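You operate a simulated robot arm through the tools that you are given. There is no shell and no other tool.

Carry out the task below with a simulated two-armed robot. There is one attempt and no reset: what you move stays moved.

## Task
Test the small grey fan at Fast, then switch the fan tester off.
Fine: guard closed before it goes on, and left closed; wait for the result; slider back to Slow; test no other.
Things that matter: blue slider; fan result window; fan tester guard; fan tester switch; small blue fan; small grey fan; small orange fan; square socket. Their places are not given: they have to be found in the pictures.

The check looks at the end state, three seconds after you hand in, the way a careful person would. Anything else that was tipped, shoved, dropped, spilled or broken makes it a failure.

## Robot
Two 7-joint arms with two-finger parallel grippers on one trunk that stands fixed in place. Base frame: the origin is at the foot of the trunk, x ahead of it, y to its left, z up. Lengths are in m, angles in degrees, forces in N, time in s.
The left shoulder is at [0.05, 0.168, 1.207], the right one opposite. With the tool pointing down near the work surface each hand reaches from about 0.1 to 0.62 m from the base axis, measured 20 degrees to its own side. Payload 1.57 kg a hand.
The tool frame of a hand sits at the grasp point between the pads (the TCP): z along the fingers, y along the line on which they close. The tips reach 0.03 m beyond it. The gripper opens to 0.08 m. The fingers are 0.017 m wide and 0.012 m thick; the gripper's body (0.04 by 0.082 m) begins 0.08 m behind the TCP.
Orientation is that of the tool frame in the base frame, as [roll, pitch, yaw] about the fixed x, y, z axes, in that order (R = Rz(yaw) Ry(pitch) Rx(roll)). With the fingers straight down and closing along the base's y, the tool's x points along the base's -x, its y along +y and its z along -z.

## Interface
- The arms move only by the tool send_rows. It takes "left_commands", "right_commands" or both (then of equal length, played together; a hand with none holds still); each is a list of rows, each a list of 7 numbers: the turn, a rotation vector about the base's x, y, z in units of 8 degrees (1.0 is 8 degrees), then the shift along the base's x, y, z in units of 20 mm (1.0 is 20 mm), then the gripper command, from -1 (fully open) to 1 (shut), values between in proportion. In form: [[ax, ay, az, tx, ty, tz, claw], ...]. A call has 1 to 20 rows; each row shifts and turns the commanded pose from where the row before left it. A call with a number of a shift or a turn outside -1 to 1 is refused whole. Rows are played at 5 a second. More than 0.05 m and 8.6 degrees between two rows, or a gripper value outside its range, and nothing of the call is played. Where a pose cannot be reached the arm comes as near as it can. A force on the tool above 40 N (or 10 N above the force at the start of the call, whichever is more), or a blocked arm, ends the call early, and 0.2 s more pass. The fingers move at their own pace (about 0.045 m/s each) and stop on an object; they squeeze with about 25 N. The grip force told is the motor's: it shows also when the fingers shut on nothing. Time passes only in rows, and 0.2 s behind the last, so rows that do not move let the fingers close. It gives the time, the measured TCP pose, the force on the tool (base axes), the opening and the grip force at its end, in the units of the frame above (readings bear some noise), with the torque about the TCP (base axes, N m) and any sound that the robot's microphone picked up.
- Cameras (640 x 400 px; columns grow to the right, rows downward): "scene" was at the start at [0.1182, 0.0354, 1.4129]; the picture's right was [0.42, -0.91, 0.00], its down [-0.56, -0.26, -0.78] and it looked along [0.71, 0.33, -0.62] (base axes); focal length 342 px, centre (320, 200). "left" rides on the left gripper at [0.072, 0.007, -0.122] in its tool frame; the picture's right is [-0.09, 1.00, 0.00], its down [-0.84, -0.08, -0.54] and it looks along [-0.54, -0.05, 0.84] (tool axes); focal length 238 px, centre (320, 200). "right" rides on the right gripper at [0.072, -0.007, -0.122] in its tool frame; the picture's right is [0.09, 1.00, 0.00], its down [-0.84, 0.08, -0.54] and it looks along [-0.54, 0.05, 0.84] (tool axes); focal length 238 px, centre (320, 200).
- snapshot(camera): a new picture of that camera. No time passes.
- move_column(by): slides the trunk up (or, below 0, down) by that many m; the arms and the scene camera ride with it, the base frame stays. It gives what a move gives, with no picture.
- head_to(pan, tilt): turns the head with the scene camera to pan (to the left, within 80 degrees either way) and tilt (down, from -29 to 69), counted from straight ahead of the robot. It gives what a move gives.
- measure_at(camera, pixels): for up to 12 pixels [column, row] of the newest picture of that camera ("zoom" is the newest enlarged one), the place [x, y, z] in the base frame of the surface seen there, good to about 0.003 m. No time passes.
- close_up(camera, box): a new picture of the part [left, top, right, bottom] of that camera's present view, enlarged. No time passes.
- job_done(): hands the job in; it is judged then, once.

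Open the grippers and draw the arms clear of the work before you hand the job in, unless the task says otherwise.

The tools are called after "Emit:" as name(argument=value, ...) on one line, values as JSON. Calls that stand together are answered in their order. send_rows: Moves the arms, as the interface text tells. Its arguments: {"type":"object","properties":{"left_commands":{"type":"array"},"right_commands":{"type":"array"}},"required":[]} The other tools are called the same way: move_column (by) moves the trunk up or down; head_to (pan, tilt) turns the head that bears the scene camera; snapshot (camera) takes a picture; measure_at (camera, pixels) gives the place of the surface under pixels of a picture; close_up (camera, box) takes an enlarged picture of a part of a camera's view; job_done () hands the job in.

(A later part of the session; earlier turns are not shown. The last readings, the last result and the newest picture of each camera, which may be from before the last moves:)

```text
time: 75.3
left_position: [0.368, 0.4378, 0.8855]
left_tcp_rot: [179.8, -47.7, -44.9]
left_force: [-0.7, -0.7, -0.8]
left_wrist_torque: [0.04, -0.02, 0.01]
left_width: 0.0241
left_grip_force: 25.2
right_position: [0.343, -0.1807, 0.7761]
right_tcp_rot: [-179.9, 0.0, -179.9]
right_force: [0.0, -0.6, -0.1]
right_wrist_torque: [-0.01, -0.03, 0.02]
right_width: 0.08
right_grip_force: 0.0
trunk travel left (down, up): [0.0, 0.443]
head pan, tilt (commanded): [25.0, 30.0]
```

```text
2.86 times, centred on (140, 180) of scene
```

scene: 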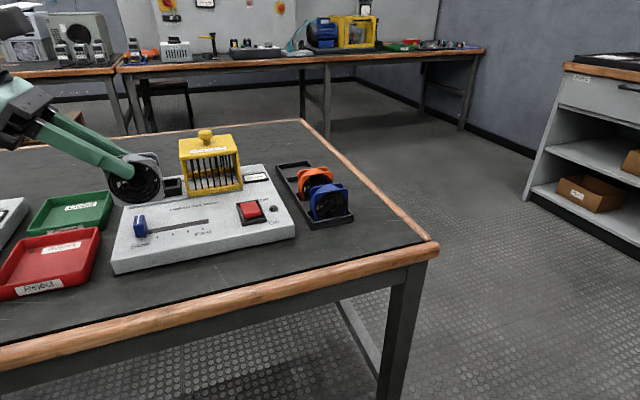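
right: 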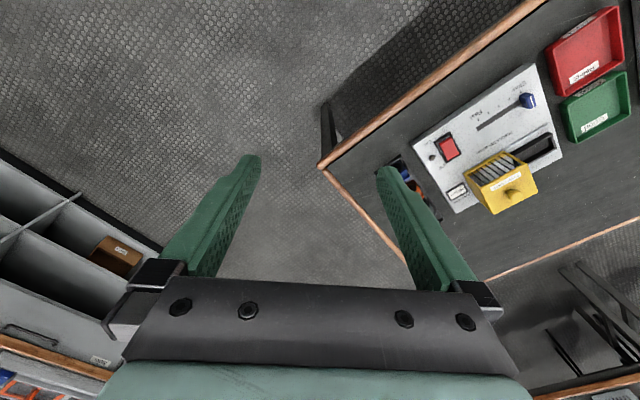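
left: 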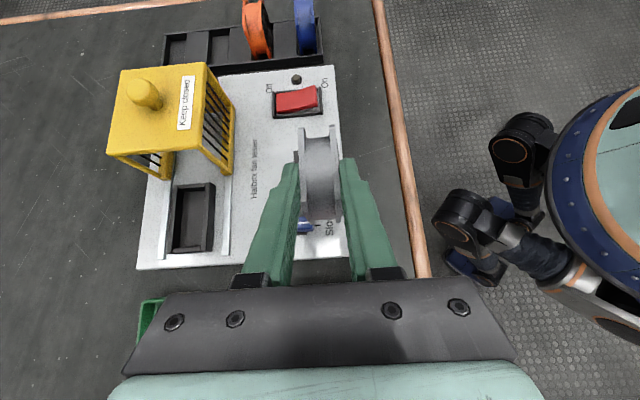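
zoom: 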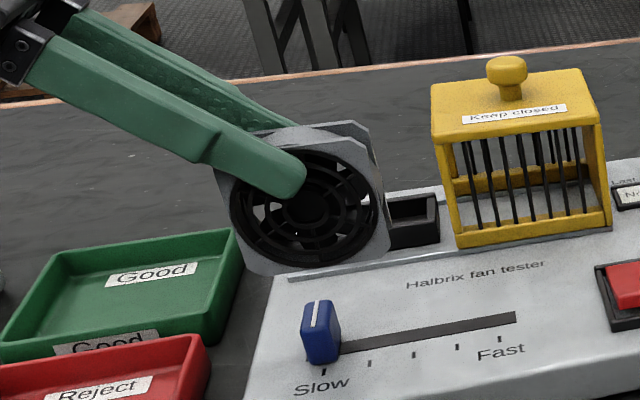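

The fan looks upright. I measure its front-plate corners in the enlarged scene picture.

Emit:
measure_at(camera="zoom", pixels=[[366, 150], [384, 240], [382, 200], [255, 268], [330, 263], [380, 256], [230, 200], [240, 250], [330, 150], [290, 268], [372, 165], [375, 245]])

```text
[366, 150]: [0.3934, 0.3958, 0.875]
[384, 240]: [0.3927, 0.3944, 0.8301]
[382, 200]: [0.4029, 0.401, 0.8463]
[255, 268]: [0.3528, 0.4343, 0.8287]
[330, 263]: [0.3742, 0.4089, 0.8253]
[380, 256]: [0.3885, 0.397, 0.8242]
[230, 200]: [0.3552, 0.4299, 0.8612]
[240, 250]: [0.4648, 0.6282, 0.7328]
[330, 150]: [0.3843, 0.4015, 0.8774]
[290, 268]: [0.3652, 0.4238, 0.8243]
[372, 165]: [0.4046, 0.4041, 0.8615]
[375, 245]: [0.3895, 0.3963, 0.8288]
```

The fan is level, its centre 20 mm right of the grasp point and its bottom about 62 mm below it. I move it over the socket centre (target grasp point ≈(0.475,0.548)), still at z≈0.885.

Emit:
send_rows(left_commands=[[0, 0, 0, 0.893, 0.916, 0, 1], [0, 0, 0, 0.893, 0.916, 0, 1], [0, 0, 0, 0.893, 0.916, 0, 1], [0, 0, 0, 0.893, 0.916, 0, 1], [0, 0, 0, 0.893, 0.916, 0, 1], [0, 0, 0, 0.893, 0.916, 0, 1], [0, 0, 0, 0, 0, 0, 1]])

Emit:
snapshot(camera="scene")

Emit:
snapshot(camera="left")

```text
time: 76.9
left_position: [0.4784, 0.5486, 0.8849]
left_tcp_rot: [179.8, -47.9, -45.0]
left_force: [-0.2, 0.1, -0.9]
left_wrist_torque: [0.0, -0.01, -0.01]
left_width: 0.0245
left_grip_force: 25.2
right_position: [0.3441, -0.1794, 0.7763]
right_tcp_rot: [180.0, 0.0, -180.0]
right_force: [0.5, -0.4, -0.6]
right_wrist_torque: [0.06, 0.01, -0.03]
right_width: 0.0802
right_grip_force: 0.1
trunk travel left (down, up): [0.0, 0.443]
head pan, tilt (commanded): [25.0, 30.0]
```

```text
taken
```

scene: 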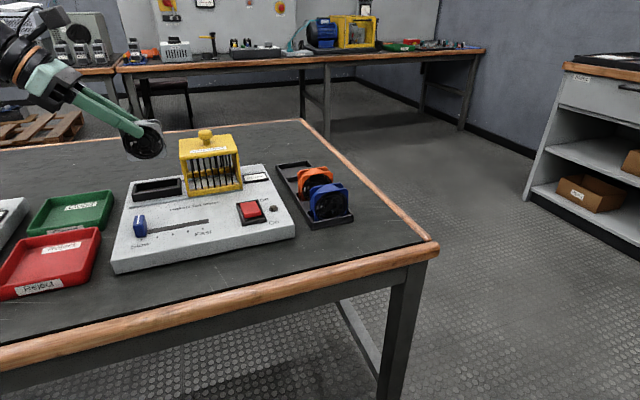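

```text
taken
```

left: 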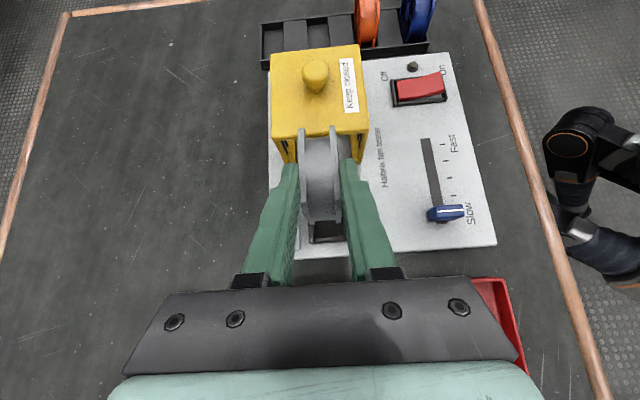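

The hand is over the socket. I hold still for a moment to get a steady reading and check the alignment from both cameras.

Emit:
send_rows(left_commands=[[0, 0, 0, 0, 0, 0, 1], [0, 0, 0, 0, 0, 0, 1]])

Emit:
close_up(camera="left", box=[250, 110, 390, 270])

Emit:
close_up(camera="scene", box=[90, 100, 230, 230])

```text
time: 77.5
left_position: [0.4777, 0.549, 0.8844]
left_tcp_rot: [179.8, -47.8, -45.0]
left_force: [0.9, 0.5, -1.3]
left_wrist_torque: [0.04, 0.03, 0.02]
left_width: 0.0242
left_grip_force: 25.1
right_position: [0.3435, -0.1808, 0.7769]
right_tcp_rot: [-180.0, 0.1, 180.0]
right_force: [0.1, -1.2, 0.4]
right_wrist_torque: [-0.04, 0.01, -0.02]
right_width: 0.0803
right_grip_force: 0.2
trunk travel left (down, up): [0.0, 0.443]
head pan, tilt (commanded): [25.0, 30.0]
```

```text
2.50 times, centred on (320, 190) of left
```

zoom: 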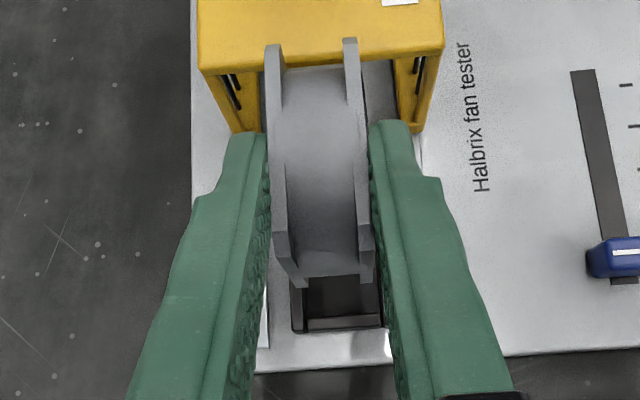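

```text
3.08 times, centred on (160, 165) of scene
```

zoom: 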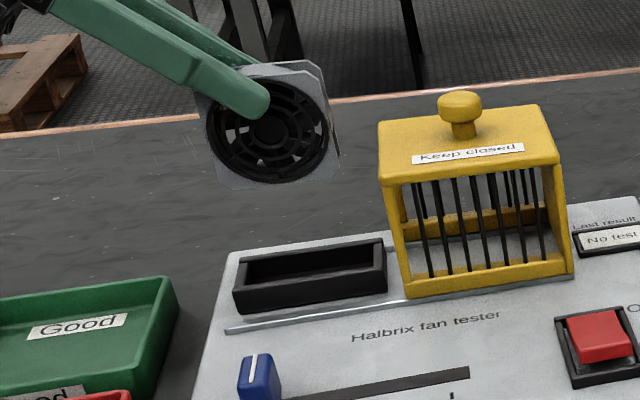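

I measure the held fan's edges and the visible part of the socket rim in the left enlarged view to check the alignment directly.

Emit:
close_up(camera="left", box=[250, 110, 390, 270])

Emit:
measure_at(camera="zoom", pixels=[[272, 100], [277, 180], [351, 90], [362, 180], [282, 225], [366, 225], [340, 323], [300, 315], [380, 300], [340, 310], [272, 55], [350, 45]])

```text
2.50 times, centred on (320, 190) of left
```

zoom: 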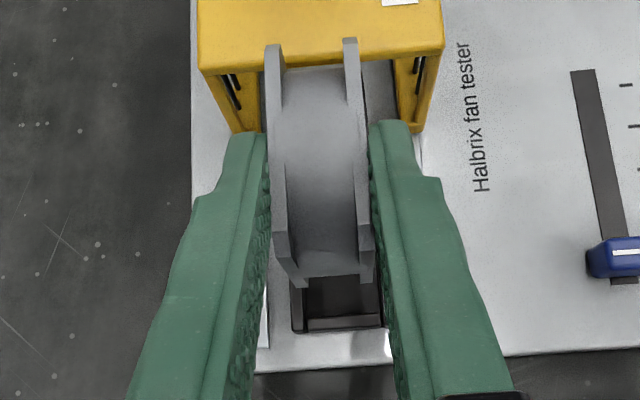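

```text
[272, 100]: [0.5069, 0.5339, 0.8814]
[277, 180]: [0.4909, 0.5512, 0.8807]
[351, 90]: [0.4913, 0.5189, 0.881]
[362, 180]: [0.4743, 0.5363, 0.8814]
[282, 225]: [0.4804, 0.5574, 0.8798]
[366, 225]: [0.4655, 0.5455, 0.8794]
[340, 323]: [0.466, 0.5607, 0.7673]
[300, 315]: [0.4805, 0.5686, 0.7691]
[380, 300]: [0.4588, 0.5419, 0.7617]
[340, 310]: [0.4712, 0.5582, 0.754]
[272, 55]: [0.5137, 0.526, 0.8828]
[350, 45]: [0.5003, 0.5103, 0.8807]
```

The held fan is centred at u≈−0.031, v≈0.7255, so it only needs −2.5 mm along v. I correct that and descend 45 mm, keeping its bottom just above the rim.

Emit:
send_rows(left_commands=[[0, 0, 0, -0.09, -0.09, -0.3, 1], [0, 0, 0, 0, 0, -0.5, 1], [0, 0, 0, 0, 0, -0.5, 1], [0, 0, 0, 0, 0, -0.5, 1], [0, 0, 0, 0, 0, -0.4, 1], [0, 0, 0, 0, 0, 0, 1]])

Emit:
close_up(camera="left", box=[250, 110, 390, 270])

Emit:
close_up(camera="scene", box=[90, 100, 230, 230])

```text
time: 78.9
left_position: [0.4753, 0.5464, 0.8418]
left_tcp_rot: [179.9, -47.9, -45.0]
left_force: [0.1, -0.4, -0.8]
left_wrist_torque: [0.02, 0.03, 0.0]
left_width: 0.0243
left_grip_force: 25.2
right_position: [0.343, -0.1798, 0.7767]
right_tcp_rot: [-179.9, -0.1, -180.0]
right_force: [0.4, -1.1, 0.2]
right_wrist_torque: [0.02, 0.01, 0.0]
right_width: 0.0801
right_grip_force: 0.1
trunk travel left (down, up): [0.0, 0.443]
head pan, tilt (commanded): [25.0, 30.0]
```

```text
2.50 times, centred on (320, 190) of left
```

zoom: 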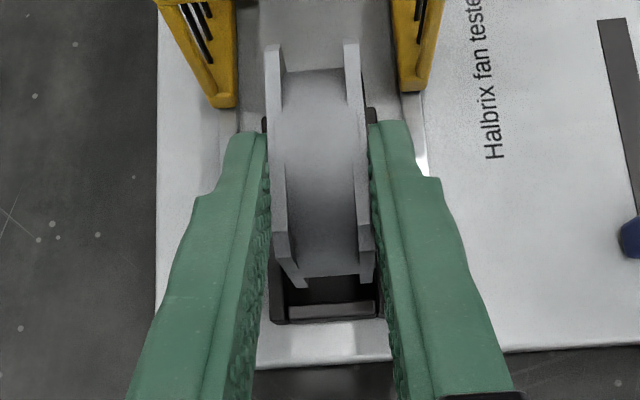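

```text
3.08 times, centred on (160, 165) of scene
```

zoom: 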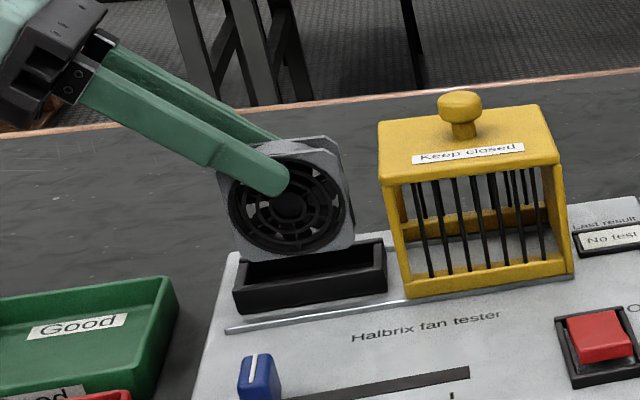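

From the scene view the fan seems a few millimetres left of the socket's middle. I measure both in that same picture.

Emit:
measure_at(camera="zoom", pixels=[[241, 255], [353, 243], [348, 180], [350, 220], [240, 262], [300, 256], [236, 285], [384, 262], [386, 250], [380, 240], [310, 265], [245, 258]])

```text
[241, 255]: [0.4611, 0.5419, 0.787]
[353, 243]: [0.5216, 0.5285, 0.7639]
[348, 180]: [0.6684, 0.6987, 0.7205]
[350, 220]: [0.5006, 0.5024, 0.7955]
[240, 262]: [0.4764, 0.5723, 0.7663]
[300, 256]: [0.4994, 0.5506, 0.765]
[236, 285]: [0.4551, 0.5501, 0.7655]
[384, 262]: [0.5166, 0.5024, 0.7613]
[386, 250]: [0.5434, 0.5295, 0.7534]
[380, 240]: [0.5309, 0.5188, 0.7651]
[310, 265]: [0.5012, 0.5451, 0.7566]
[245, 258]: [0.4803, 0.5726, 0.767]
```

Both measured in one picture, the fan (centre u≈−0.030, v≈0.7215) and socket (centre u≈−0.029, v≈0.7225) agree. I lower slowly into the socket.

Emit:
send_rows(left_commands=[[0, 0, 0, 0.02, 0.01, -0.3, 1], [0, 0, 0, 0, 0, -0.3, 1], [0, 0, 0, 0, 0, -0.3, 1], [0, 0, 0, 0, 0, 0, 1]])

Emit:
close_up(camera="scene", box=[90, 100, 230, 230])

Emit:
close_up(camera="left", box=[250, 110, 390, 270])

```text
time: 79.9
left_position: [0.4753, 0.5484, 0.824]
left_tcp_rot: [179.8, -47.9, -44.9]
left_force: [0.2, 0.4, -1.3]
left_wrist_torque: [-0.01, 0.01, 0.04]
left_width: 0.0245
left_grip_force: 25.0
right_position: [0.3437, -0.1806, 0.7775]
right_tcp_rot: [-180.0, 0.0, -180.0]
right_force: [0.5, -0.6, -0.5]
right_wrist_torque: [-0.01, 0.0, 0.0]
right_width: 0.0799
right_grip_force: 0.2
trunk travel left (down, up): [0.0, 0.443]
head pan, tilt (commanded): [25.0, 30.0]
```

```text
3.08 times, centred on (160, 165) of scene
```

zoom: 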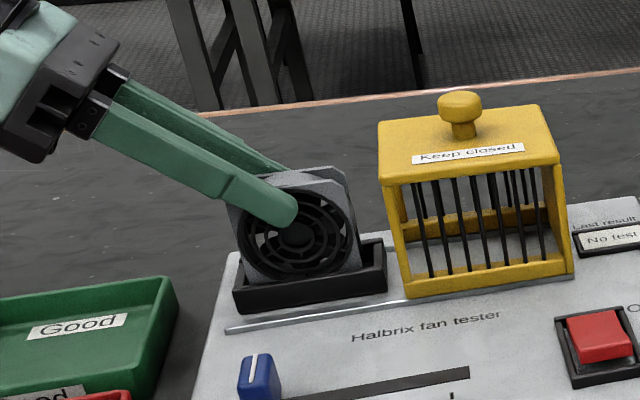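

```text
2.50 times, centred on (320, 190) of left
```

zoom: 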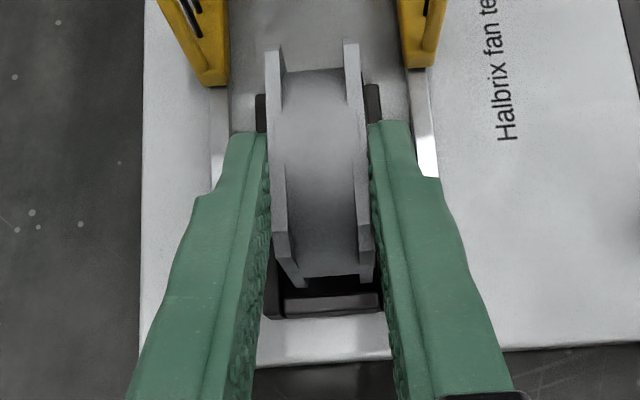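

It is entering with no side force. I lower the last ~6 mm gently until it sits.

Emit:
send_rows(left_commands=[[0, 0, 0, 0, 0, -0.12, 1], [0, 0, 0, 0, 0, -0.12, 1], [0, 0, 0, 0, 0, -0.08, 1], [0, 0, 0, 0, 0, 0, 1]])

Emit:
close_up(camera="scene", box=[90, 100, 230, 230])

```text
time: 80.9
left_position: [0.4764, 0.5478, 0.8178]
left_tcp_rot: [179.9, -47.7, -45.0]
left_force: [-0.1, -0.8, -0.9]
left_wrist_torque: [0.01, 0.0, 0.02]
left_width: 0.0241
left_grip_force: 24.6
right_position: [0.3427, -0.18, 0.7768]
right_tcp_rot: [-179.9, -0.1, 179.9]
right_force: [0.2, -0.1, -0.2]
right_wrist_torque: [-0.02, 0.0, 0.02]
right_width: 0.08
right_grip_force: 0.1
trunk travel left (down, up): [0.0, 0.443]
head pan, tilt (commanded): [25.0, 30.0]
```

```text
3.08 times, centred on (160, 165) of scene
```

zoom: 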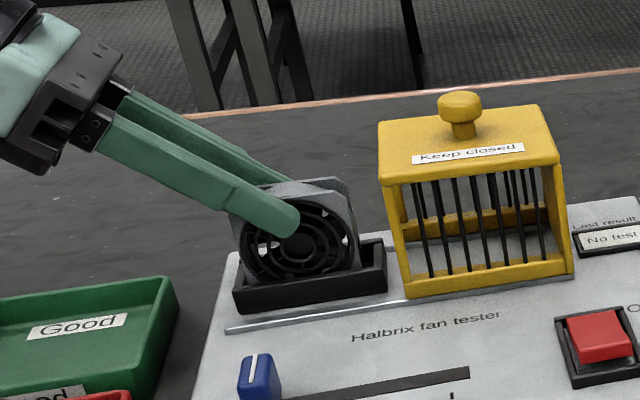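

No floor contact yet. I continue in 1 mm steps.

Emit:
send_rows(left_commands=[[0, 0, 0, 0, 0, -0.06, 1], [0, 0, 0, 0, 0, -0.06, 1], [0, 0, 0, 0, 0, 0, 1]])

```text
time: 81.7
left_position: [0.4744, 0.5467, 0.8172]
left_tcp_rot: [-179.8, -47.9, -45.2]
left_force: [-0.4, 2.6, 10.1]
left_wrist_torque: [0.3, 0.14, -0.04]
left_width: 0.0244
left_grip_force: 24.8
right_position: [0.3425, -0.1799, 0.7758]
right_tcp_rot: [-180.0, 0.1, 179.9]
right_force: [0.2, 0.7, 0.1]
right_wrist_torque: [0.0, 0.01, 0.01]
right_width: 0.08
right_grip_force: 0.0
trunk travel left (down, up): [0.0, 0.443]
head pan, tilt (commanded): [25.0, 30.0]
```

The fan is seated (10 N up-force at z≈0.817). I relieve 1 mm, open the fingers to about 45 mm and check that the fan stays upright.

Emit:
send_rows(left_commands=[[0, 0, 0, 0, 0, 0.05, 1], [0, 0, 0, 0, 0, 0, 0.3], [0, 0, 0, 0, 0, 0, 0], [0, 0, 0, 0, 0, 0, -0.1], [0, 0, 0, 0, 0, 0, -0.1]])

Emit:
close_up(camera="scene", box=[90, 100, 230, 230])

Emit:
close_up(camera="left", box=[230, 110, 410, 270])

```text
time: 82.9
left_position: [0.4761, 0.5471, 0.8171]
left_tcp_rot: [179.8, -47.8, -45.0]
left_force: [-1.0, 0.9, -0.2]
left_wrist_torque: [0.01, -0.03, 0.02]
left_width: 0.0438
left_grip_force: 0.0
right_position: [0.3435, -0.1803, 0.7769]
right_tcp_rot: [-180.0, 0.0, -180.0]
right_force: [0.9, 0.6, 0.2]
right_wrist_torque: [-0.02, -0.01, 0.0]
right_width: 0.0799
right_grip_force: 0.0
trunk travel left (down, up): [0.0, 0.443]
head pan, tilt (commanded): [25.0, 30.0]
```

```text
3.08 times, centred on (160, 165) of scene
```

zoom: 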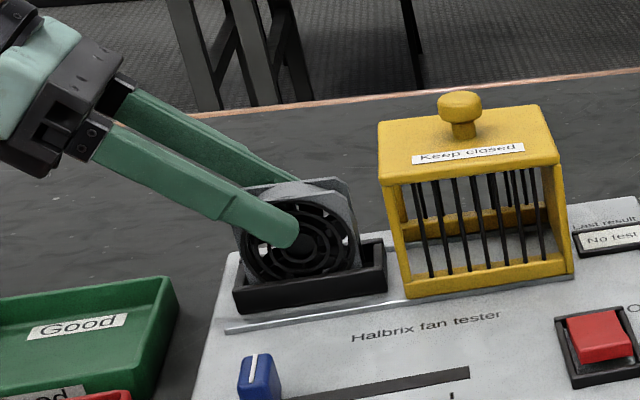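

```text
2.50 times, centred on (320, 190) of left
```

zoom: 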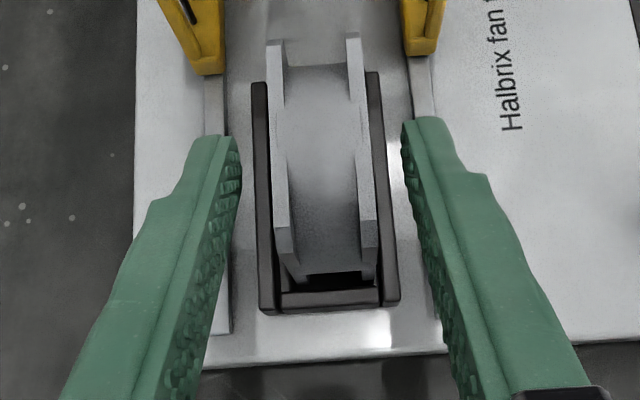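

The fan stands in the socket, free of the fingers. I withdraw along the finger axis, up and to the left.

Emit:
send_rows(left_commands=[[0, 0, 0, -0.52, 0.52, 0.66, -0.1], [0, 0, 0, -0.52, 0.52, 0.66, -0.1], [0, 0, 0, -0.52, 0.52, 0.66, -0.1], [0, 0, 0, -0.52, 0.52, 0.66, -0.1]])

Emit:
snapshot(camera="scene")

Emit:
close_up(camera="left", box=[220, 60, 460, 250])

```text
time: 83.9
left_position: [0.4338, 0.5889, 0.8687]
left_tcp_rot: [179.8, -47.8, -45.1]
left_force: [-0.1, -0.3, -0.6]
left_wrist_torque: [0.0, -0.01, 0.01]
left_width: 0.0439
left_grip_force: 0.1
right_position: [0.342, -0.1797, 0.7763]
right_tcp_rot: [180.0, 0.0, -179.9]
right_force: [0.3, 0.5, 0.1]
right_wrist_torque: [-0.02, -0.01, -0.02]
right_width: 0.0799
right_grip_force: 0.1
trunk travel left (down, up): [0.0, 0.443]
head pan, tilt (commanded): [25.0, 30.0]
```

```text
taken
```

scene: 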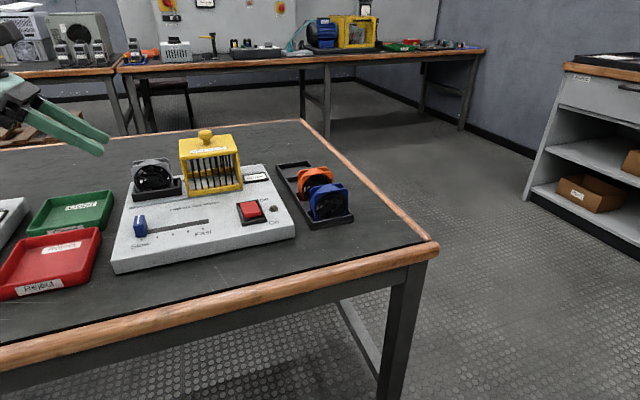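

```text
2.11 times, centred on (340, 155) of left
```

zoom: 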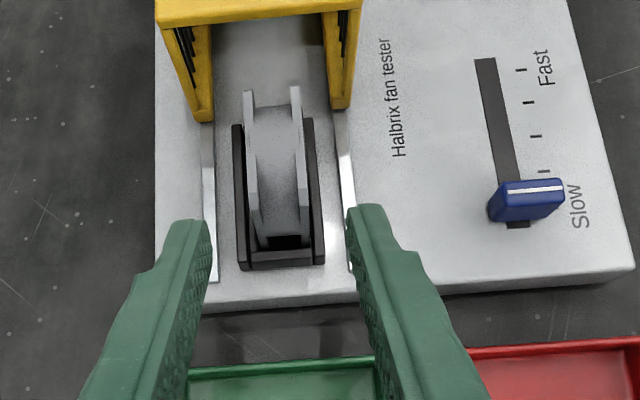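

The fan is in. Next I close the guard by gripping its knob and sliding it left over the socket. I look for the knob in the left camera.

Emit:
send_rows(left_commands=[[0, 0, 0, 0, 0, 0.9, -0.1], [0, 0, 0, 0, 0, 0.9, -0.1], [0, 0, 0, 0, 0, 0.9, -0.1]])

Emit:
snapshot(camera="left")

Emit:
close_up(camera="scene", box=[110, 110, 290, 230])

```text
time: 84.7
left_position: [0.4301, 0.5812, 0.92]
left_tcp_rot: [179.8, -47.8, -45.0]
left_force: [0.8, -0.3, 0.2]
left_wrist_torque: [-0.01, 0.01, -0.01]
left_width: 0.0439
left_grip_force: 0.1
left hand out of reach, approached as far as the arm can: row 3
right_position: [0.3429, -0.1806, 0.7759]
right_tcp_rot: [180.0, 0.0, -179.9]
right_force: [1.0, -0.5, -0.7]
right_wrist_torque: [-0.02, 0.02, 0.0]
right_width: 0.08
right_grip_force: 0.1
trunk travel left (down, up): [0.0, 0.443]
head pan, tilt (commanded): [25.0, 30.0]
```

```text
taken
```

left: 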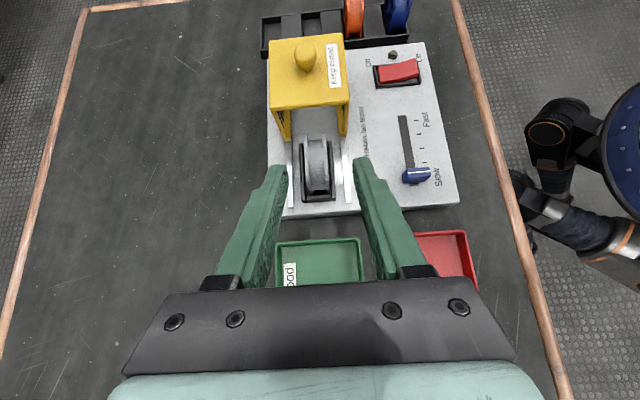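

```text
3.33 times, centred on (200, 170) of scene
```

zoom: 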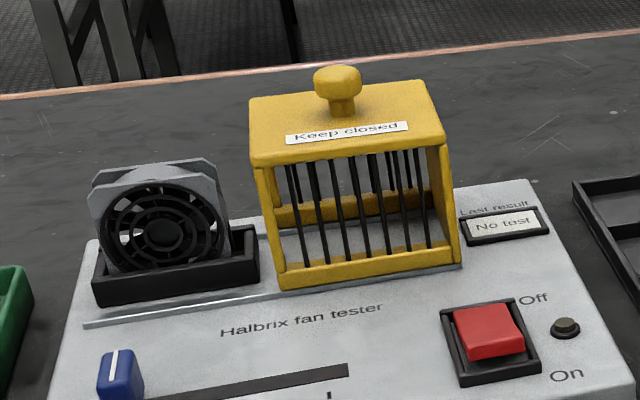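

I measure the knob and guard edges in this enlarged scene picture.

Emit:
measure_at(camera="zoom", pixels=[[337, 70], [318, 82], [357, 82], [338, 90], [342, 108], [250, 105], [424, 82], [445, 140], [252, 165], [90, 178], [205, 165], [150, 175]])

Emit:
measure_at(camera="left", pixels=[[306, 52], [306, 62], [297, 55], [315, 55], [306, 45], [272, 70], [270, 40], [340, 38], [300, 160], [329, 158], [312, 175], [306, 70]])

```text
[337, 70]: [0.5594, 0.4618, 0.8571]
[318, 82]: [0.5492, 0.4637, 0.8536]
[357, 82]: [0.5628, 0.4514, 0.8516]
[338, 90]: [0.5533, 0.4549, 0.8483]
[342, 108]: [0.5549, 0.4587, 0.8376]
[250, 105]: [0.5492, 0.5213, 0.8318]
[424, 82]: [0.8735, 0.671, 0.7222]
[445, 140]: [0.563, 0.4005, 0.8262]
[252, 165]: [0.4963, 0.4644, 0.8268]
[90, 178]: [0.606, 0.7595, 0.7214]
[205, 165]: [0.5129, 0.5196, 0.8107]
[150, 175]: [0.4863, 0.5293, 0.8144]
```

```text
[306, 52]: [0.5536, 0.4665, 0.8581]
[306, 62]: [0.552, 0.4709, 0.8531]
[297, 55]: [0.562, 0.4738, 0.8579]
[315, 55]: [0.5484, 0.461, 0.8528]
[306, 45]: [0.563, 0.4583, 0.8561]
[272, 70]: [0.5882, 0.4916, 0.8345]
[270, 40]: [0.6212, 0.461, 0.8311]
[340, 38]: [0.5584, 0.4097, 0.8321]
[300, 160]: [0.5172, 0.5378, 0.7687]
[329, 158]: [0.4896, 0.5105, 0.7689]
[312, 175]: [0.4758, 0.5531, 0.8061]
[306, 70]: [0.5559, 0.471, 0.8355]
```

The knob's centre is at u≈0.068, v≈0.7225, z≈0.8475 and the fan top at 0.814 shows it is fully seated. I move the open fingers above the knob first.

Emit:
send_rows(left_commands=[[0, 0, 0, 0.98, -0.893, -0.1, -0.1], [0, 0, 0, 0.98, -0.893, -0.1, -0.1], [0, 0, 0, 0.98, -0.893, -0.1, -0.1], [0, 0, 0, 0.98, -0.893, -0.1, -0.1], [0, 0, 0, 0.98, -0.893, -0.1, -0.1], [0, 0, 0, 0.98, -0.893, -0.1, -0.1], [0, 0, 0, 0, 0, 0, -0.1]])

Emit:
snapshot(camera="left")

Emit:
close_up(camera="scene", box=[110, 80, 290, 230])

```text
time: 86.3
left_position: [0.5475, 0.4763, 0.9064]
left_tcp_rot: [179.9, -47.8, -45.0]
left_force: [0.5, -0.2, 0.6]
left_wrist_torque: [-0.02, -0.01, 0.01]
left_width: 0.0442
left_grip_force: 0.1
right_position: [0.3419, -0.1813, 0.7769]
right_tcp_rot: [180.0, 0.0, 180.0]
right_force: [-0.4, 0.5, 0.0]
right_wrist_torque: [-0.02, 0.03, -0.02]
right_width: 0.0801
right_grip_force: 0.1
trunk travel left (down, up): [0.0, 0.443]
head pan, tilt (commanded): [25.0, 30.0]
```

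```text
taken
```

left: 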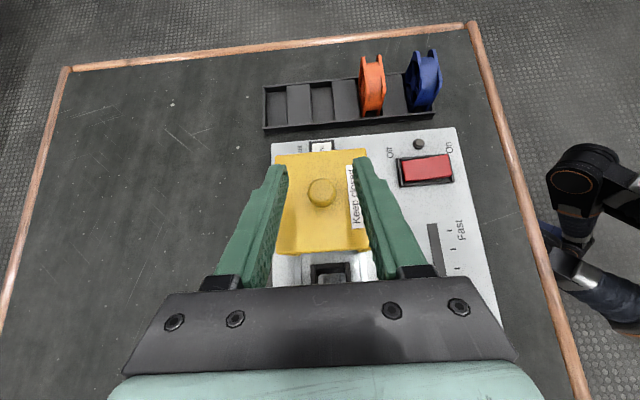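

```text
2.67 times, centred on (200, 155) of scene
```

zoom: 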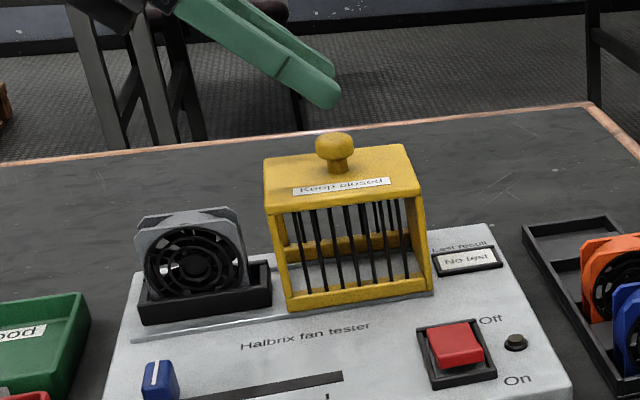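

The knob (322,192) lies centred between the fingers. I descend 40 mm around it.

Emit:
send_rows(left_commands=[[0, 0, 0, 0.02, -0.12, -0.5, -0.1], [0, 0, 0, 0, 0, -0.5, -0.1], [0, 0, 0, 0, 0, -0.5, -0.1], [0, 0, 0, 0, 0, -0.5, -0.1], [0, 0, 0, 0, 0, 0, -0.1]])

Emit:
close_up(camera="scene", box=[110, 80, 290, 230])

Emit:
close_up(camera="left", box=[220, 110, 420, 290])

```text
time: 87.5
left_position: [0.5487, 0.4738, 0.8671]
left_tcp_rot: [179.9, -47.9, -45.1]
left_force: [-0.9, 0.3, -0.1]
left_wrist_torque: [-0.02, 0.01, 0.0]
left_width: 0.0439
left_grip_force: 0.0
right_position: [0.3421, -0.1797, 0.7764]
right_tcp_rot: [-179.9, 0.1, 179.9]
right_force: [0.4, 0.0, -0.6]
right_wrist_torque: [0.03, 0.0, 0.01]
right_width: 0.0801
right_grip_force: 0.0
trunk travel left (down, up): [0.0, 0.443]
head pan, tilt (commanded): [25.0, 30.0]
```

```text
2.67 times, centred on (200, 155) of scene
```

zoom: 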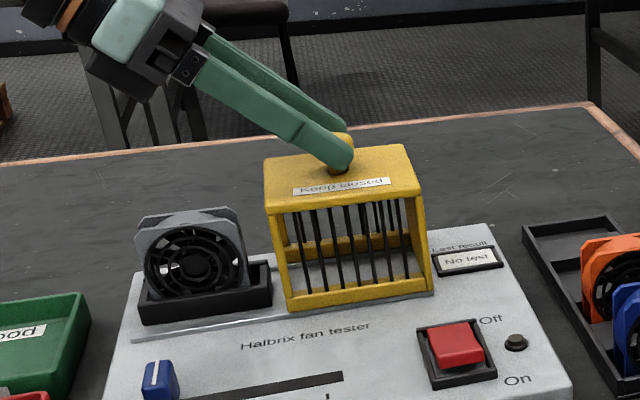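

```text
2.22 times, centred on (320, 200) of left
```

zoom: 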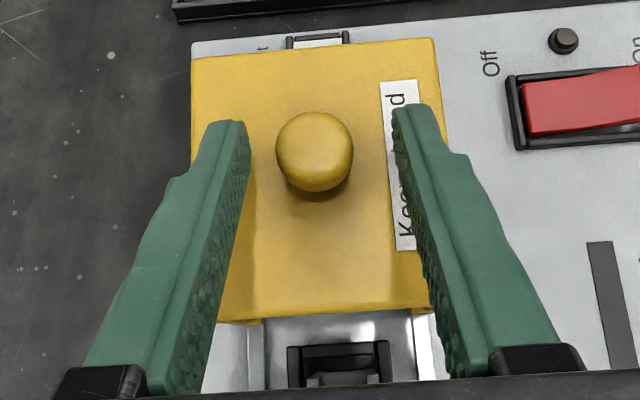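

The knob is between the fingertips. I close the fingers on it.

Emit:
send_rows(left_commands=[[0, 0, 0, 0, 0, 0, 0.3], [0, 0, 0, 0, 0, 0, 0.6], [0, 0, 0, 0, 0, 0, 1], [0, 0, 0, 0, 0, 0, 1], [0, 0, 0, 0, 0, 0, 1]])

Emit:
close_up(camera="left", box=[220, 110, 420, 290])

```text
time: 88.7
left_position: [0.5498, 0.4754, 0.8677]
left_tcp_rot: [-180.0, -48.0, -44.8]
left_force: [12.8, 13.3, 4.7]
left_wrist_torque: [0.6, 0.21, 0.22]
left_width: 0.0237
left_grip_force: 36.3
right_position: [0.3448, -0.1799, 0.7756]
right_tcp_rot: [-180.0, 0.0, 180.0]
right_force: [0.2, 0.0, 0.1]
right_wrist_torque: [0.02, -0.02, 0.0]
right_width: 0.0801
right_grip_force: 0.1
trunk travel left (down, up): [0.0, 0.443]
head pan, tilt (commanded): [25.0, 30.0]
```

```text
2.22 times, centred on (320, 200) of left
```

zoom: 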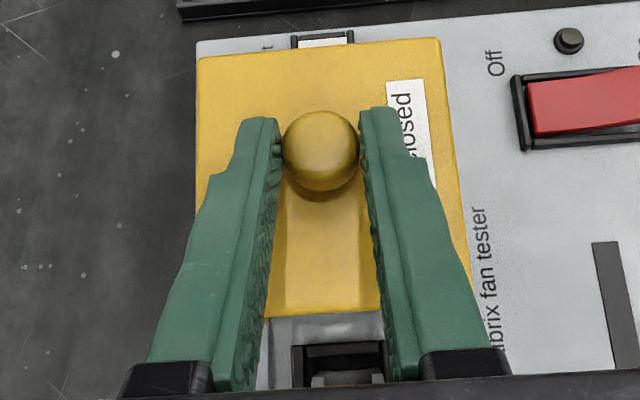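

The knob is gripped, but an 18 N side force along v shows the hand is slightly off its centre line. I relax that by shifting about 2.5 mm along +v, then start sliding left a little.

Emit:
send_rows(left_commands=[[0, 0, 0, 0.09, 0.09, 0, 1], [0, 0, 0, 0, 0, 0, 1]])

Emit:
send_rows(left_commands=[[0, 0, 0, -0.3, 0.3, 0, 1], [0, 0, 0, -0.3, 0.3, 0, 1]])

Emit:
close_up(camera="scene", box=[110, 80, 290, 230])

```text
time: 89.3
left_position: [0.5504, 0.4739, 0.8672]
left_tcp_rot: [179.7, -47.9, -45.0]
left_force: [3.3, 3.3, -1.8]
left_wrist_torque: [-0.71, -0.76, 0.07]
left_width: 0.0233
left_grip_force: 36.4
right_position: [0.3424, -0.1796, 0.7763]
right_tcp_rot: [-179.9, 0.0, -179.9]
right_force: [0.3, -0.2, 0.1]
right_wrist_torque: [0.02, 0.03, 0.0]
right_width: 0.0801
right_grip_force: 0.0
trunk travel left (down, up): [0.0, 0.443]
head pan, tilt (commanded): [25.0, 30.0]
```

```text
time: 89.9
left_position: [0.537, 0.4877, 0.8674]
left_tcp_rot: [179.8, -47.8, -44.9]
left_force: [-1.1, -0.9, -2.3]
left_wrist_torque: [-0.35, -0.38, -0.24]
left_width: 0.024
left_grip_force: 36.2
right_position: [0.3431, -0.1797, 0.7763]
right_tcp_rot: [-180.0, 0.0, -179.9]
right_force: [-0.5, -0.1, 0.3]
right_wrist_torque: [-0.01, -0.01, -0.01]
right_width: 0.0798
right_grip_force: 0.1
trunk travel left (down, up): [0.0, 0.443]
head pan, tilt (commanded): [25.0, 30.0]
```

```text
2.67 times, centred on (200, 155) of scene
```

zoom: 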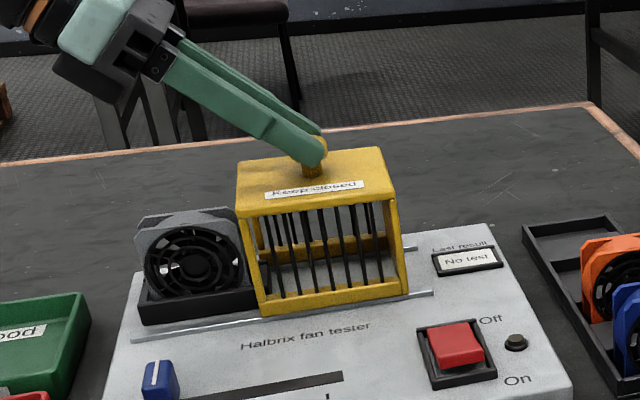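

The guard slides smoothly with almost no force. I continue sliding left, watching the force.

Emit:
send_rows(left_commands=[[0, 0, 0, -0.35, 0.35, 0, 1], [0, 0, 0, -0.35, 0.35, 0, 1], [0, 0, 0, -0.35, 0.35, 0, 1], [0, 0, 0, -0.35, 0.35, 0, 1], [0, 0, 0, -0.35, 0.35, 0, 1], [0, 0, 0, -0.35, 0.35, 0, 1]])

Emit:
close_up(camera="scene", box=[110, 80, 290, 230])

```text
time: 91.3
left_position: [0.4951, 0.5284, 0.8676]
left_tcp_rot: [180.0, -47.9, -45.0]
left_force: [5.5, 4.8, 3.7]
left_wrist_torque: [0.55, 0.27, 0.19]
left_width: 0.0234
left_grip_force: 36.2
right_position: [0.3433, -0.1812, 0.777]
right_tcp_rot: [180.0, 0.0, 180.0]
right_force: [-0.2, -1.1, -0.9]
right_wrist_torque: [0.0, 0.03, -0.02]
right_width: 0.0801
right_grip_force: 0.0
trunk travel left (down, up): [0.0, 0.443]
head pan, tilt (commanded): [25.0, 30.0]
```

```text
2.67 times, centred on (200, 155) of scene
```

zoom: 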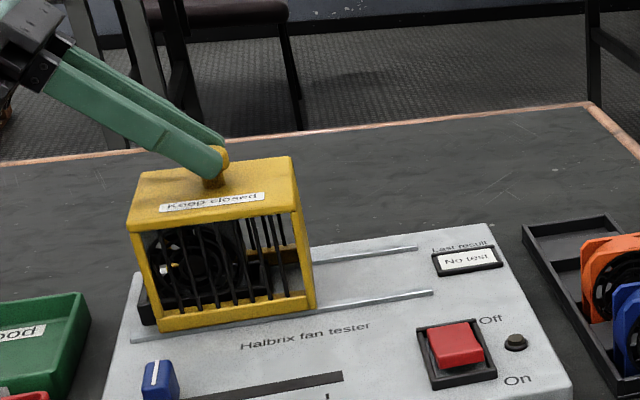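

The guard now covers the fan; about 2 cm remain. I continue gently until it stops.

Emit:
send_rows(left_commands=[[0, 0, 0, -0.25, 0.25, 0, 1], [0, 0, 0, -0.25, 0.25, 0, 1], [0, 0, 0, -0.2, 0.2, 0, 1], [0, 0, 0, 0, 0, 0, 1]])

Emit:
close_up(camera="scene", box=[110, 80, 290, 230])

```text
time: 92.3
left_position: [0.4814, 0.5426, 0.8675]
left_tcp_rot: [179.8, -47.9, -44.9]
left_force: [7.4, 7.1, 2.2]
left_wrist_torque: [0.24, -0.36, 0.06]
left_width: 0.0237
left_grip_force: 35.6
right_position: [0.3428, -0.1803, 0.7761]
right_tcp_rot: [-180.0, 0.0, 180.0]
right_force: [-0.1, -0.4, -0.3]
right_wrist_torque: [-0.01, 0.01, 0.01]
right_width: 0.08
right_grip_force: 0.0
trunk travel left (down, up): [0.0, 0.443]
head pan, tilt (commanded): [25.0, 30.0]
```

```text
2.67 times, centred on (200, 155) of scene
```

zoom: 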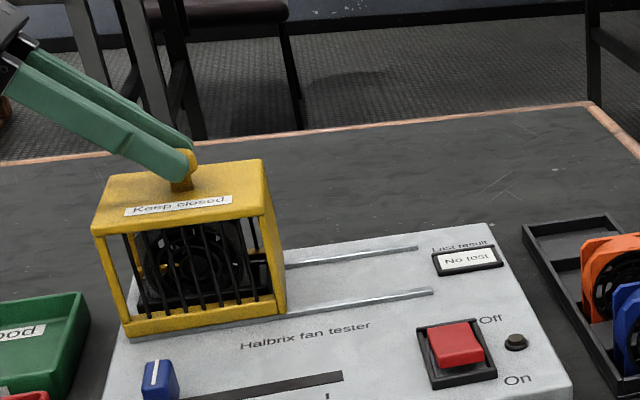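

It has moved about 97 mm with no end stop felt yet. I push a few millimetres further to find the stop.

Emit:
send_rows(left_commands=[[0, 0, 0, -0.15, 0.15, 0, 1], [0, 0, 0, -0.15, 0.15, 0, 1], [0, 0, 0, 0, 0, 0, 1]])

Emit:
close_up(camera="scene", box=[110, 80, 290, 230])

```text
time: 93.1
left_position: [0.4783, 0.547, 0.8681]
left_tcp_rot: [179.8, -47.8, -45.2]
left_force: [23.5, -17.8, -6.6]
left_wrist_torque: [-0.16, -0.58, 0.06]
left_width: 0.0242
left_grip_force: 36.0
right_position: [0.3443, -0.1813, 0.7751]
right_tcp_rot: [179.9, -0.2, -180.0]
right_force: [0.6, -0.7, 0.1]
right_wrist_torque: [-0.01, 0.02, -0.01]
right_width: 0.0801
right_grip_force: 0.1
trunk travel left (down, up): [0.0, 0.443]
head pan, tilt (commanded): [25.0, 30.0]
```

```text
2.67 times, centred on (200, 155) of scene
```

zoom: 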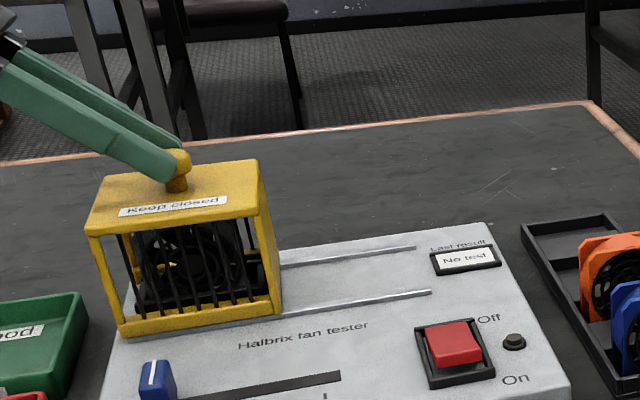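

The end stop is felt (29 N along the rail): the guard is fully closed. I ease back about 2 mm and open the fingers.

Emit:
send_rows(left_commands=[[0, 0, 0, 0.1, -0.1, 0, 1], [0, 0, 0, 0, 0, 0, 0.3], [0, 0, 0, 0, 0, 0, 0], [0, 0, 0, 0, 0, 0, -0.1], [0, 0, 0, 0, 0, 0, -0.1]])

Emit:
close_up(camera="left", box=[220, 90, 420, 290])

```text
time: 94.3
left_position: [0.4788, 0.5483, 0.8688]
left_tcp_rot: [179.8, -47.7, -44.9]
left_force: [0.0, -0.5, -0.5]
left_wrist_torque: [0.01, 0.01, -0.03]
left_width: 0.0442
left_grip_force: 0.1
right_position: [0.3435, -0.1802, 0.7766]
right_tcp_rot: [-180.0, 0.0, -180.0]
right_force: [-0.7, -0.5, 1.0]
right_wrist_torque: [0.01, -0.01, -0.03]
right_width: 0.0802
right_grip_force: 0.0
trunk travel left (down, up): [0.0, 0.443]
head pan, tilt (commanded): [25.0, 30.0]
```

```text
2.00 times, centred on (320, 190) of left
```

zoom: 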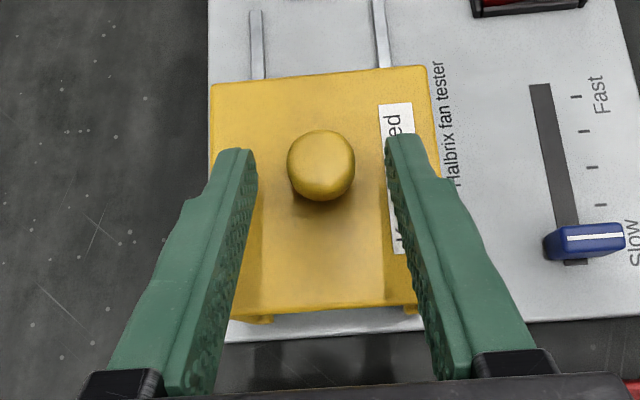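

Released. I lift off the knob, move toward the robot over the slider and open the fingers to about 60 mm.

Emit:
send_rows(left_commands=[[0, 0, 0, 0, 0, 0.9, -0.1], [0, 0, 0, 0, 0, 0.9, -0.1], [0, 0, 0, -0.86, -0.67, 0, -0.1], [0, 0, 0, -0.86, -0.67, 0, -0.1], [0, 0, 0, -0.86, -0.67, 0, -0.1], [0, 0, 0, -0.86, -0.67, 0, -0.1], [0, 0, 0, -0.86, -0.67, 0, -0.1], [0, 0, 0, -0.86, -0.67, 0, -0.1], [0, 0, 0, 0, 0, -0.9, -0.5], [0, 0, 0, 0, 0, -0.9, -0.5], [0, 0, 0, 0, 0, -0.7, -0.5]])

Emit:
snapshot(camera="left")

Emit:
snapshot(camera="scene")

```text
time: 96.7
left_position: [0.3753, 0.4678, 0.8544]
left_tcp_rot: [179.9, -47.7, -45.0]
left_force: [0.1, 0.1, 0.8]
left_wrist_torque: [0.02, 0.01, -0.01]
left_width: 0.0597
left_grip_force: 0.1
right_position: [0.3424, -0.1801, 0.7764]
right_tcp_rot: [180.0, -0.1, -180.0]
right_force: [-0.9, 0.1, -0.2]
right_wrist_torque: [-0.03, 0.0, 0.02]
right_width: 0.0799
right_grip_force: 0.0
trunk travel left (down, up): [0.0, 0.443]
head pan, tilt (commanded): [25.0, 30.0]
```

```text
taken
```

left: 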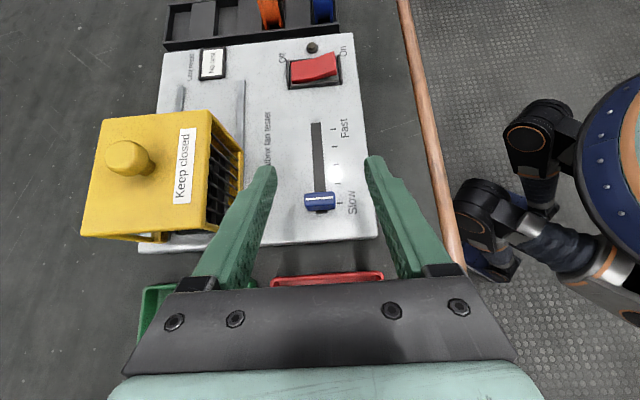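

```text
taken
```

scene: 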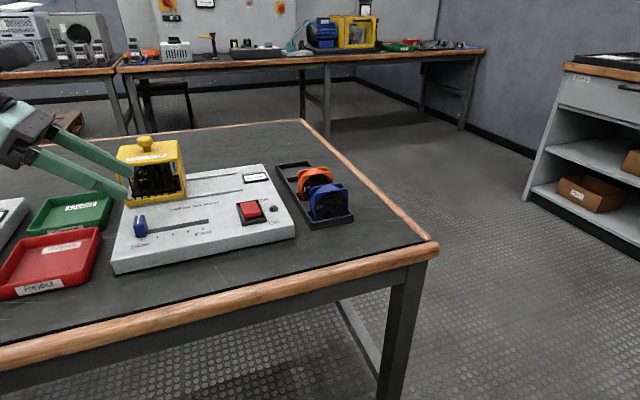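

The slider (318,200) lies right between the fingers. I enlarge and measure slider, slot, ticks and switch from here.

Emit:
close_up(camera="left", box=[260, 30, 380, 230])

Emit:
measure_at(camera="left", pixels=[[319, 197], [306, 196], [335, 195], [320, 208], [317, 124], [318, 185], [333, 126], [340, 203], [315, 68], [328, 57], [293, 75], [312, 48]])

```text
2.00 times, centred on (320, 130) of left
```

zoom: 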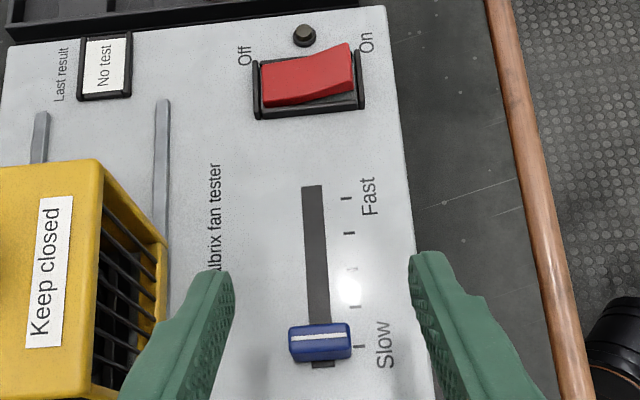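

```text
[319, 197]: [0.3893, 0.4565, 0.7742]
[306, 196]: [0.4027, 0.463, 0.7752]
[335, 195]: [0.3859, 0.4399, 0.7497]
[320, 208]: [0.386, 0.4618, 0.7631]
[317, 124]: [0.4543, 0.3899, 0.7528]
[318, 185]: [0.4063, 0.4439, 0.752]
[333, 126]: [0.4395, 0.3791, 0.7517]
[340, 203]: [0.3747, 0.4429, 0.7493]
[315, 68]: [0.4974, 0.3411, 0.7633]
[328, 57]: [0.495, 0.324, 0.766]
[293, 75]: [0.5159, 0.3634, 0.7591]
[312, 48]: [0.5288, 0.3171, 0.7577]
```

I measure the slider's ends, slot end, tick marks and rocker corners in the enlarged picture.

Emit:
measure_at(camera="zoom", pixels=[[293, 335], [347, 330], [320, 333], [320, 350], [320, 325], [313, 190], [346, 198], [360, 347], [349, 233], [322, 365], [316, 310], [300, 350]])

Emit:
measure_at(camera="zoom", pixels=[[265, 75], [268, 100], [348, 50], [352, 85], [305, 75], [310, 93], [335, 60], [338, 88], [280, 85], [258, 110], [360, 100], [355, 55]])

```text
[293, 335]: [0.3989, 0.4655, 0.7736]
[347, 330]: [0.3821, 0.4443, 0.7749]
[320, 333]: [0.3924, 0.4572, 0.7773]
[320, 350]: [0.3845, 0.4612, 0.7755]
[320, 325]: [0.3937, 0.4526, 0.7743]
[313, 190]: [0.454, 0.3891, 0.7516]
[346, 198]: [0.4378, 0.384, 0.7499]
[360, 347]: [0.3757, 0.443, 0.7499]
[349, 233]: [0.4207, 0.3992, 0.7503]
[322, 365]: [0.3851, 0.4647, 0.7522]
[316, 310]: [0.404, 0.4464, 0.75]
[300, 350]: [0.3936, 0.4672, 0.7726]
```

```text
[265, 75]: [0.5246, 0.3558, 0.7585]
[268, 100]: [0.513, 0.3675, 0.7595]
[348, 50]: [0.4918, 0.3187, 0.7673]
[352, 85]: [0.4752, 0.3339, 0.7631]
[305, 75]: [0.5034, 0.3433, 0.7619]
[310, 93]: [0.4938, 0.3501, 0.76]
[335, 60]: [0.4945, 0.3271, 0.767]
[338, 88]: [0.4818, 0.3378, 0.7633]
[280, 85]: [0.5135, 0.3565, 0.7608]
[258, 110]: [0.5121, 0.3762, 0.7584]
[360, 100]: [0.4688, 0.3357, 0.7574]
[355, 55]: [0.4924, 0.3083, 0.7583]
```

The slider runs from u≈−0.047 (Slow tick) to u≈0.038 (Fast tick), 30 mm long across, top z≈0.7755; the rocker's On end is near u 0.111, v 0.575. I descend astride the slider.

Emit:
send_rows(left_commands=[[0, 0, 0, 0.06, 0.06, -0.9, -0.5], [0, 0, 0, 0, 0, -0.9, -0.5], [0, 0, 0, 0, 0, -0.9, -0.5], [0, 0, 0, 0, 0, -0.75, -0.5], [0, 0, 0, 0, 0, 0, -0.5]])

Emit:
close_up(camera="left", box=[240, 100, 400, 260])

Emit:
close_up(camera="scene", box=[80, 130, 240, 280])

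```text
time: 98.1
left_position: [0.3656, 0.4679, 0.8325]
left_tcp_rot: [-170.6, -41.7, -50.1]
left_force: [0.4, 0.5, 0.3]
left_wrist_torque: [0.0, 0.01, 0.02]
left_width: 0.0599
left_grip_force: 0.0
right_position: [0.3403, -0.1923, 0.7725]
right_tcp_rot: [178.7, 0.3, -180.0]
right_force: [-0.3, -0.6, -0.4]
right_wrist_torque: [0.0, -0.01, -0.03]
right_width: 0.0799
right_grip_force: 0.0
trunk travel left (down, up): [0.0, 0.443]
head pan, tilt (commanded): [25.0, 30.0]
stopped in row 5 (left hand): the arm was blocked; the commanded pose is now the measured one
```

```text
2.50 times, centred on (320, 180) of left
```

zoom: 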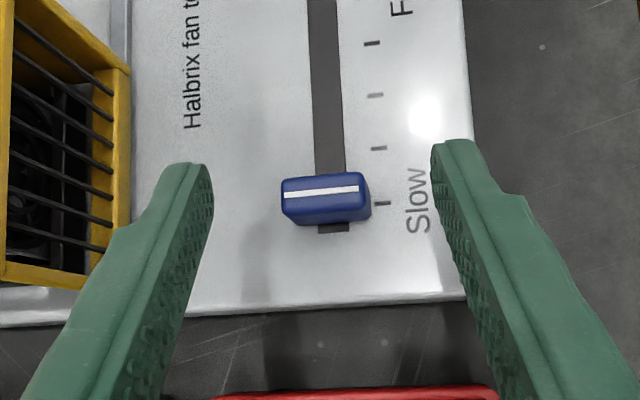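

```text
2.67 times, centred on (160, 205) of scene
```

zoom: 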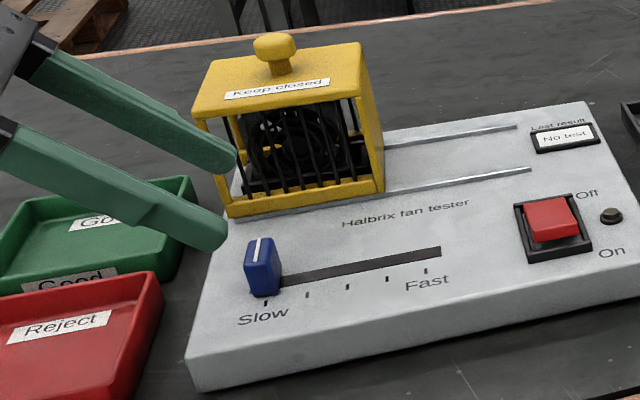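

The arm reports being blocked though the tool feels no force, so some other part of the arm touched something. I turn the head left to see the elbow and the other items on the bench.

Emit:
head_to(pan=65, tilt=35)

Emit:
snapshot(camera="scene")

```text
time: 99.2
left_position: [0.3661, 0.4677, 0.8333]
left_tcp_rot: [-170.9, -41.7, -49.9]
left_force: [0.1, 0.3, 0.0]
left_wrist_torque: [-0.01, -0.01, 0.01]
left_width: 0.0602
left_grip_force: 0.1
right_position: [0.34, -0.1914, 0.7747]
right_tcp_rot: [178.7, 0.3, 180.0]
right_force: [0.1, 0.9, 0.3]
right_wrist_torque: [-0.01, -0.06, -0.02]
right_width: 0.0798
right_grip_force: 0.0
trunk travel left (down, up): [0.0, 0.443]
head pan, tilt (commanded): [65.0, 35.0]
```

```text
taken
```

scene: 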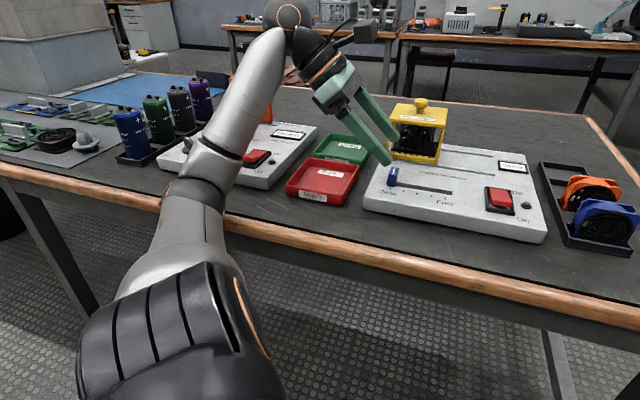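

The elbow now hangs low, near the bench's front edge at (195,195). I measure the arm and the edge there before moving.

Emit:
measure_at(camera="scene", pixels=[[195, 190], [180, 190], [215, 195], [190, 240], [205, 165], [240, 110], [240, 210], [150, 200], [265, 158], [130, 285], [288, 15], [320, 60]])

Emit:
close_up(camera="scene", box=[80, 60, 400, 260])

```text
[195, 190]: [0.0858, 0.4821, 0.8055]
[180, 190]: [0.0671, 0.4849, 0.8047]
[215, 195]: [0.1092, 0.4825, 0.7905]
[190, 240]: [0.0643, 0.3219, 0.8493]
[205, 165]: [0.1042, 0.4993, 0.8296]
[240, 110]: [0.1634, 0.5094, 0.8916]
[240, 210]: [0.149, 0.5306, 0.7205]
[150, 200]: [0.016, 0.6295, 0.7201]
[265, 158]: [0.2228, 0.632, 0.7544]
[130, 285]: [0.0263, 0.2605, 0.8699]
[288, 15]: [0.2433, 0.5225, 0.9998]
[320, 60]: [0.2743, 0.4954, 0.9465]
```

```text
2.00 times, centred on (240, 160) of scene
```

zoom: 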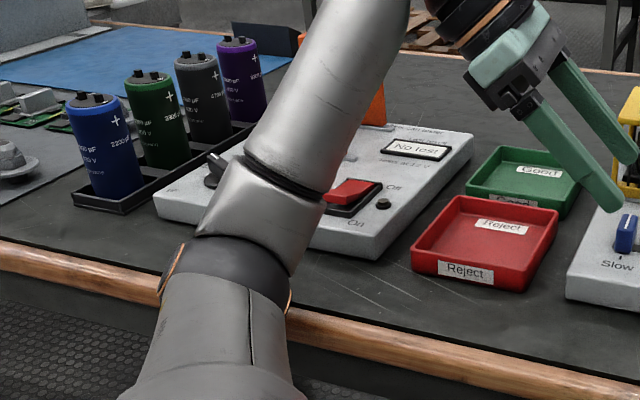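

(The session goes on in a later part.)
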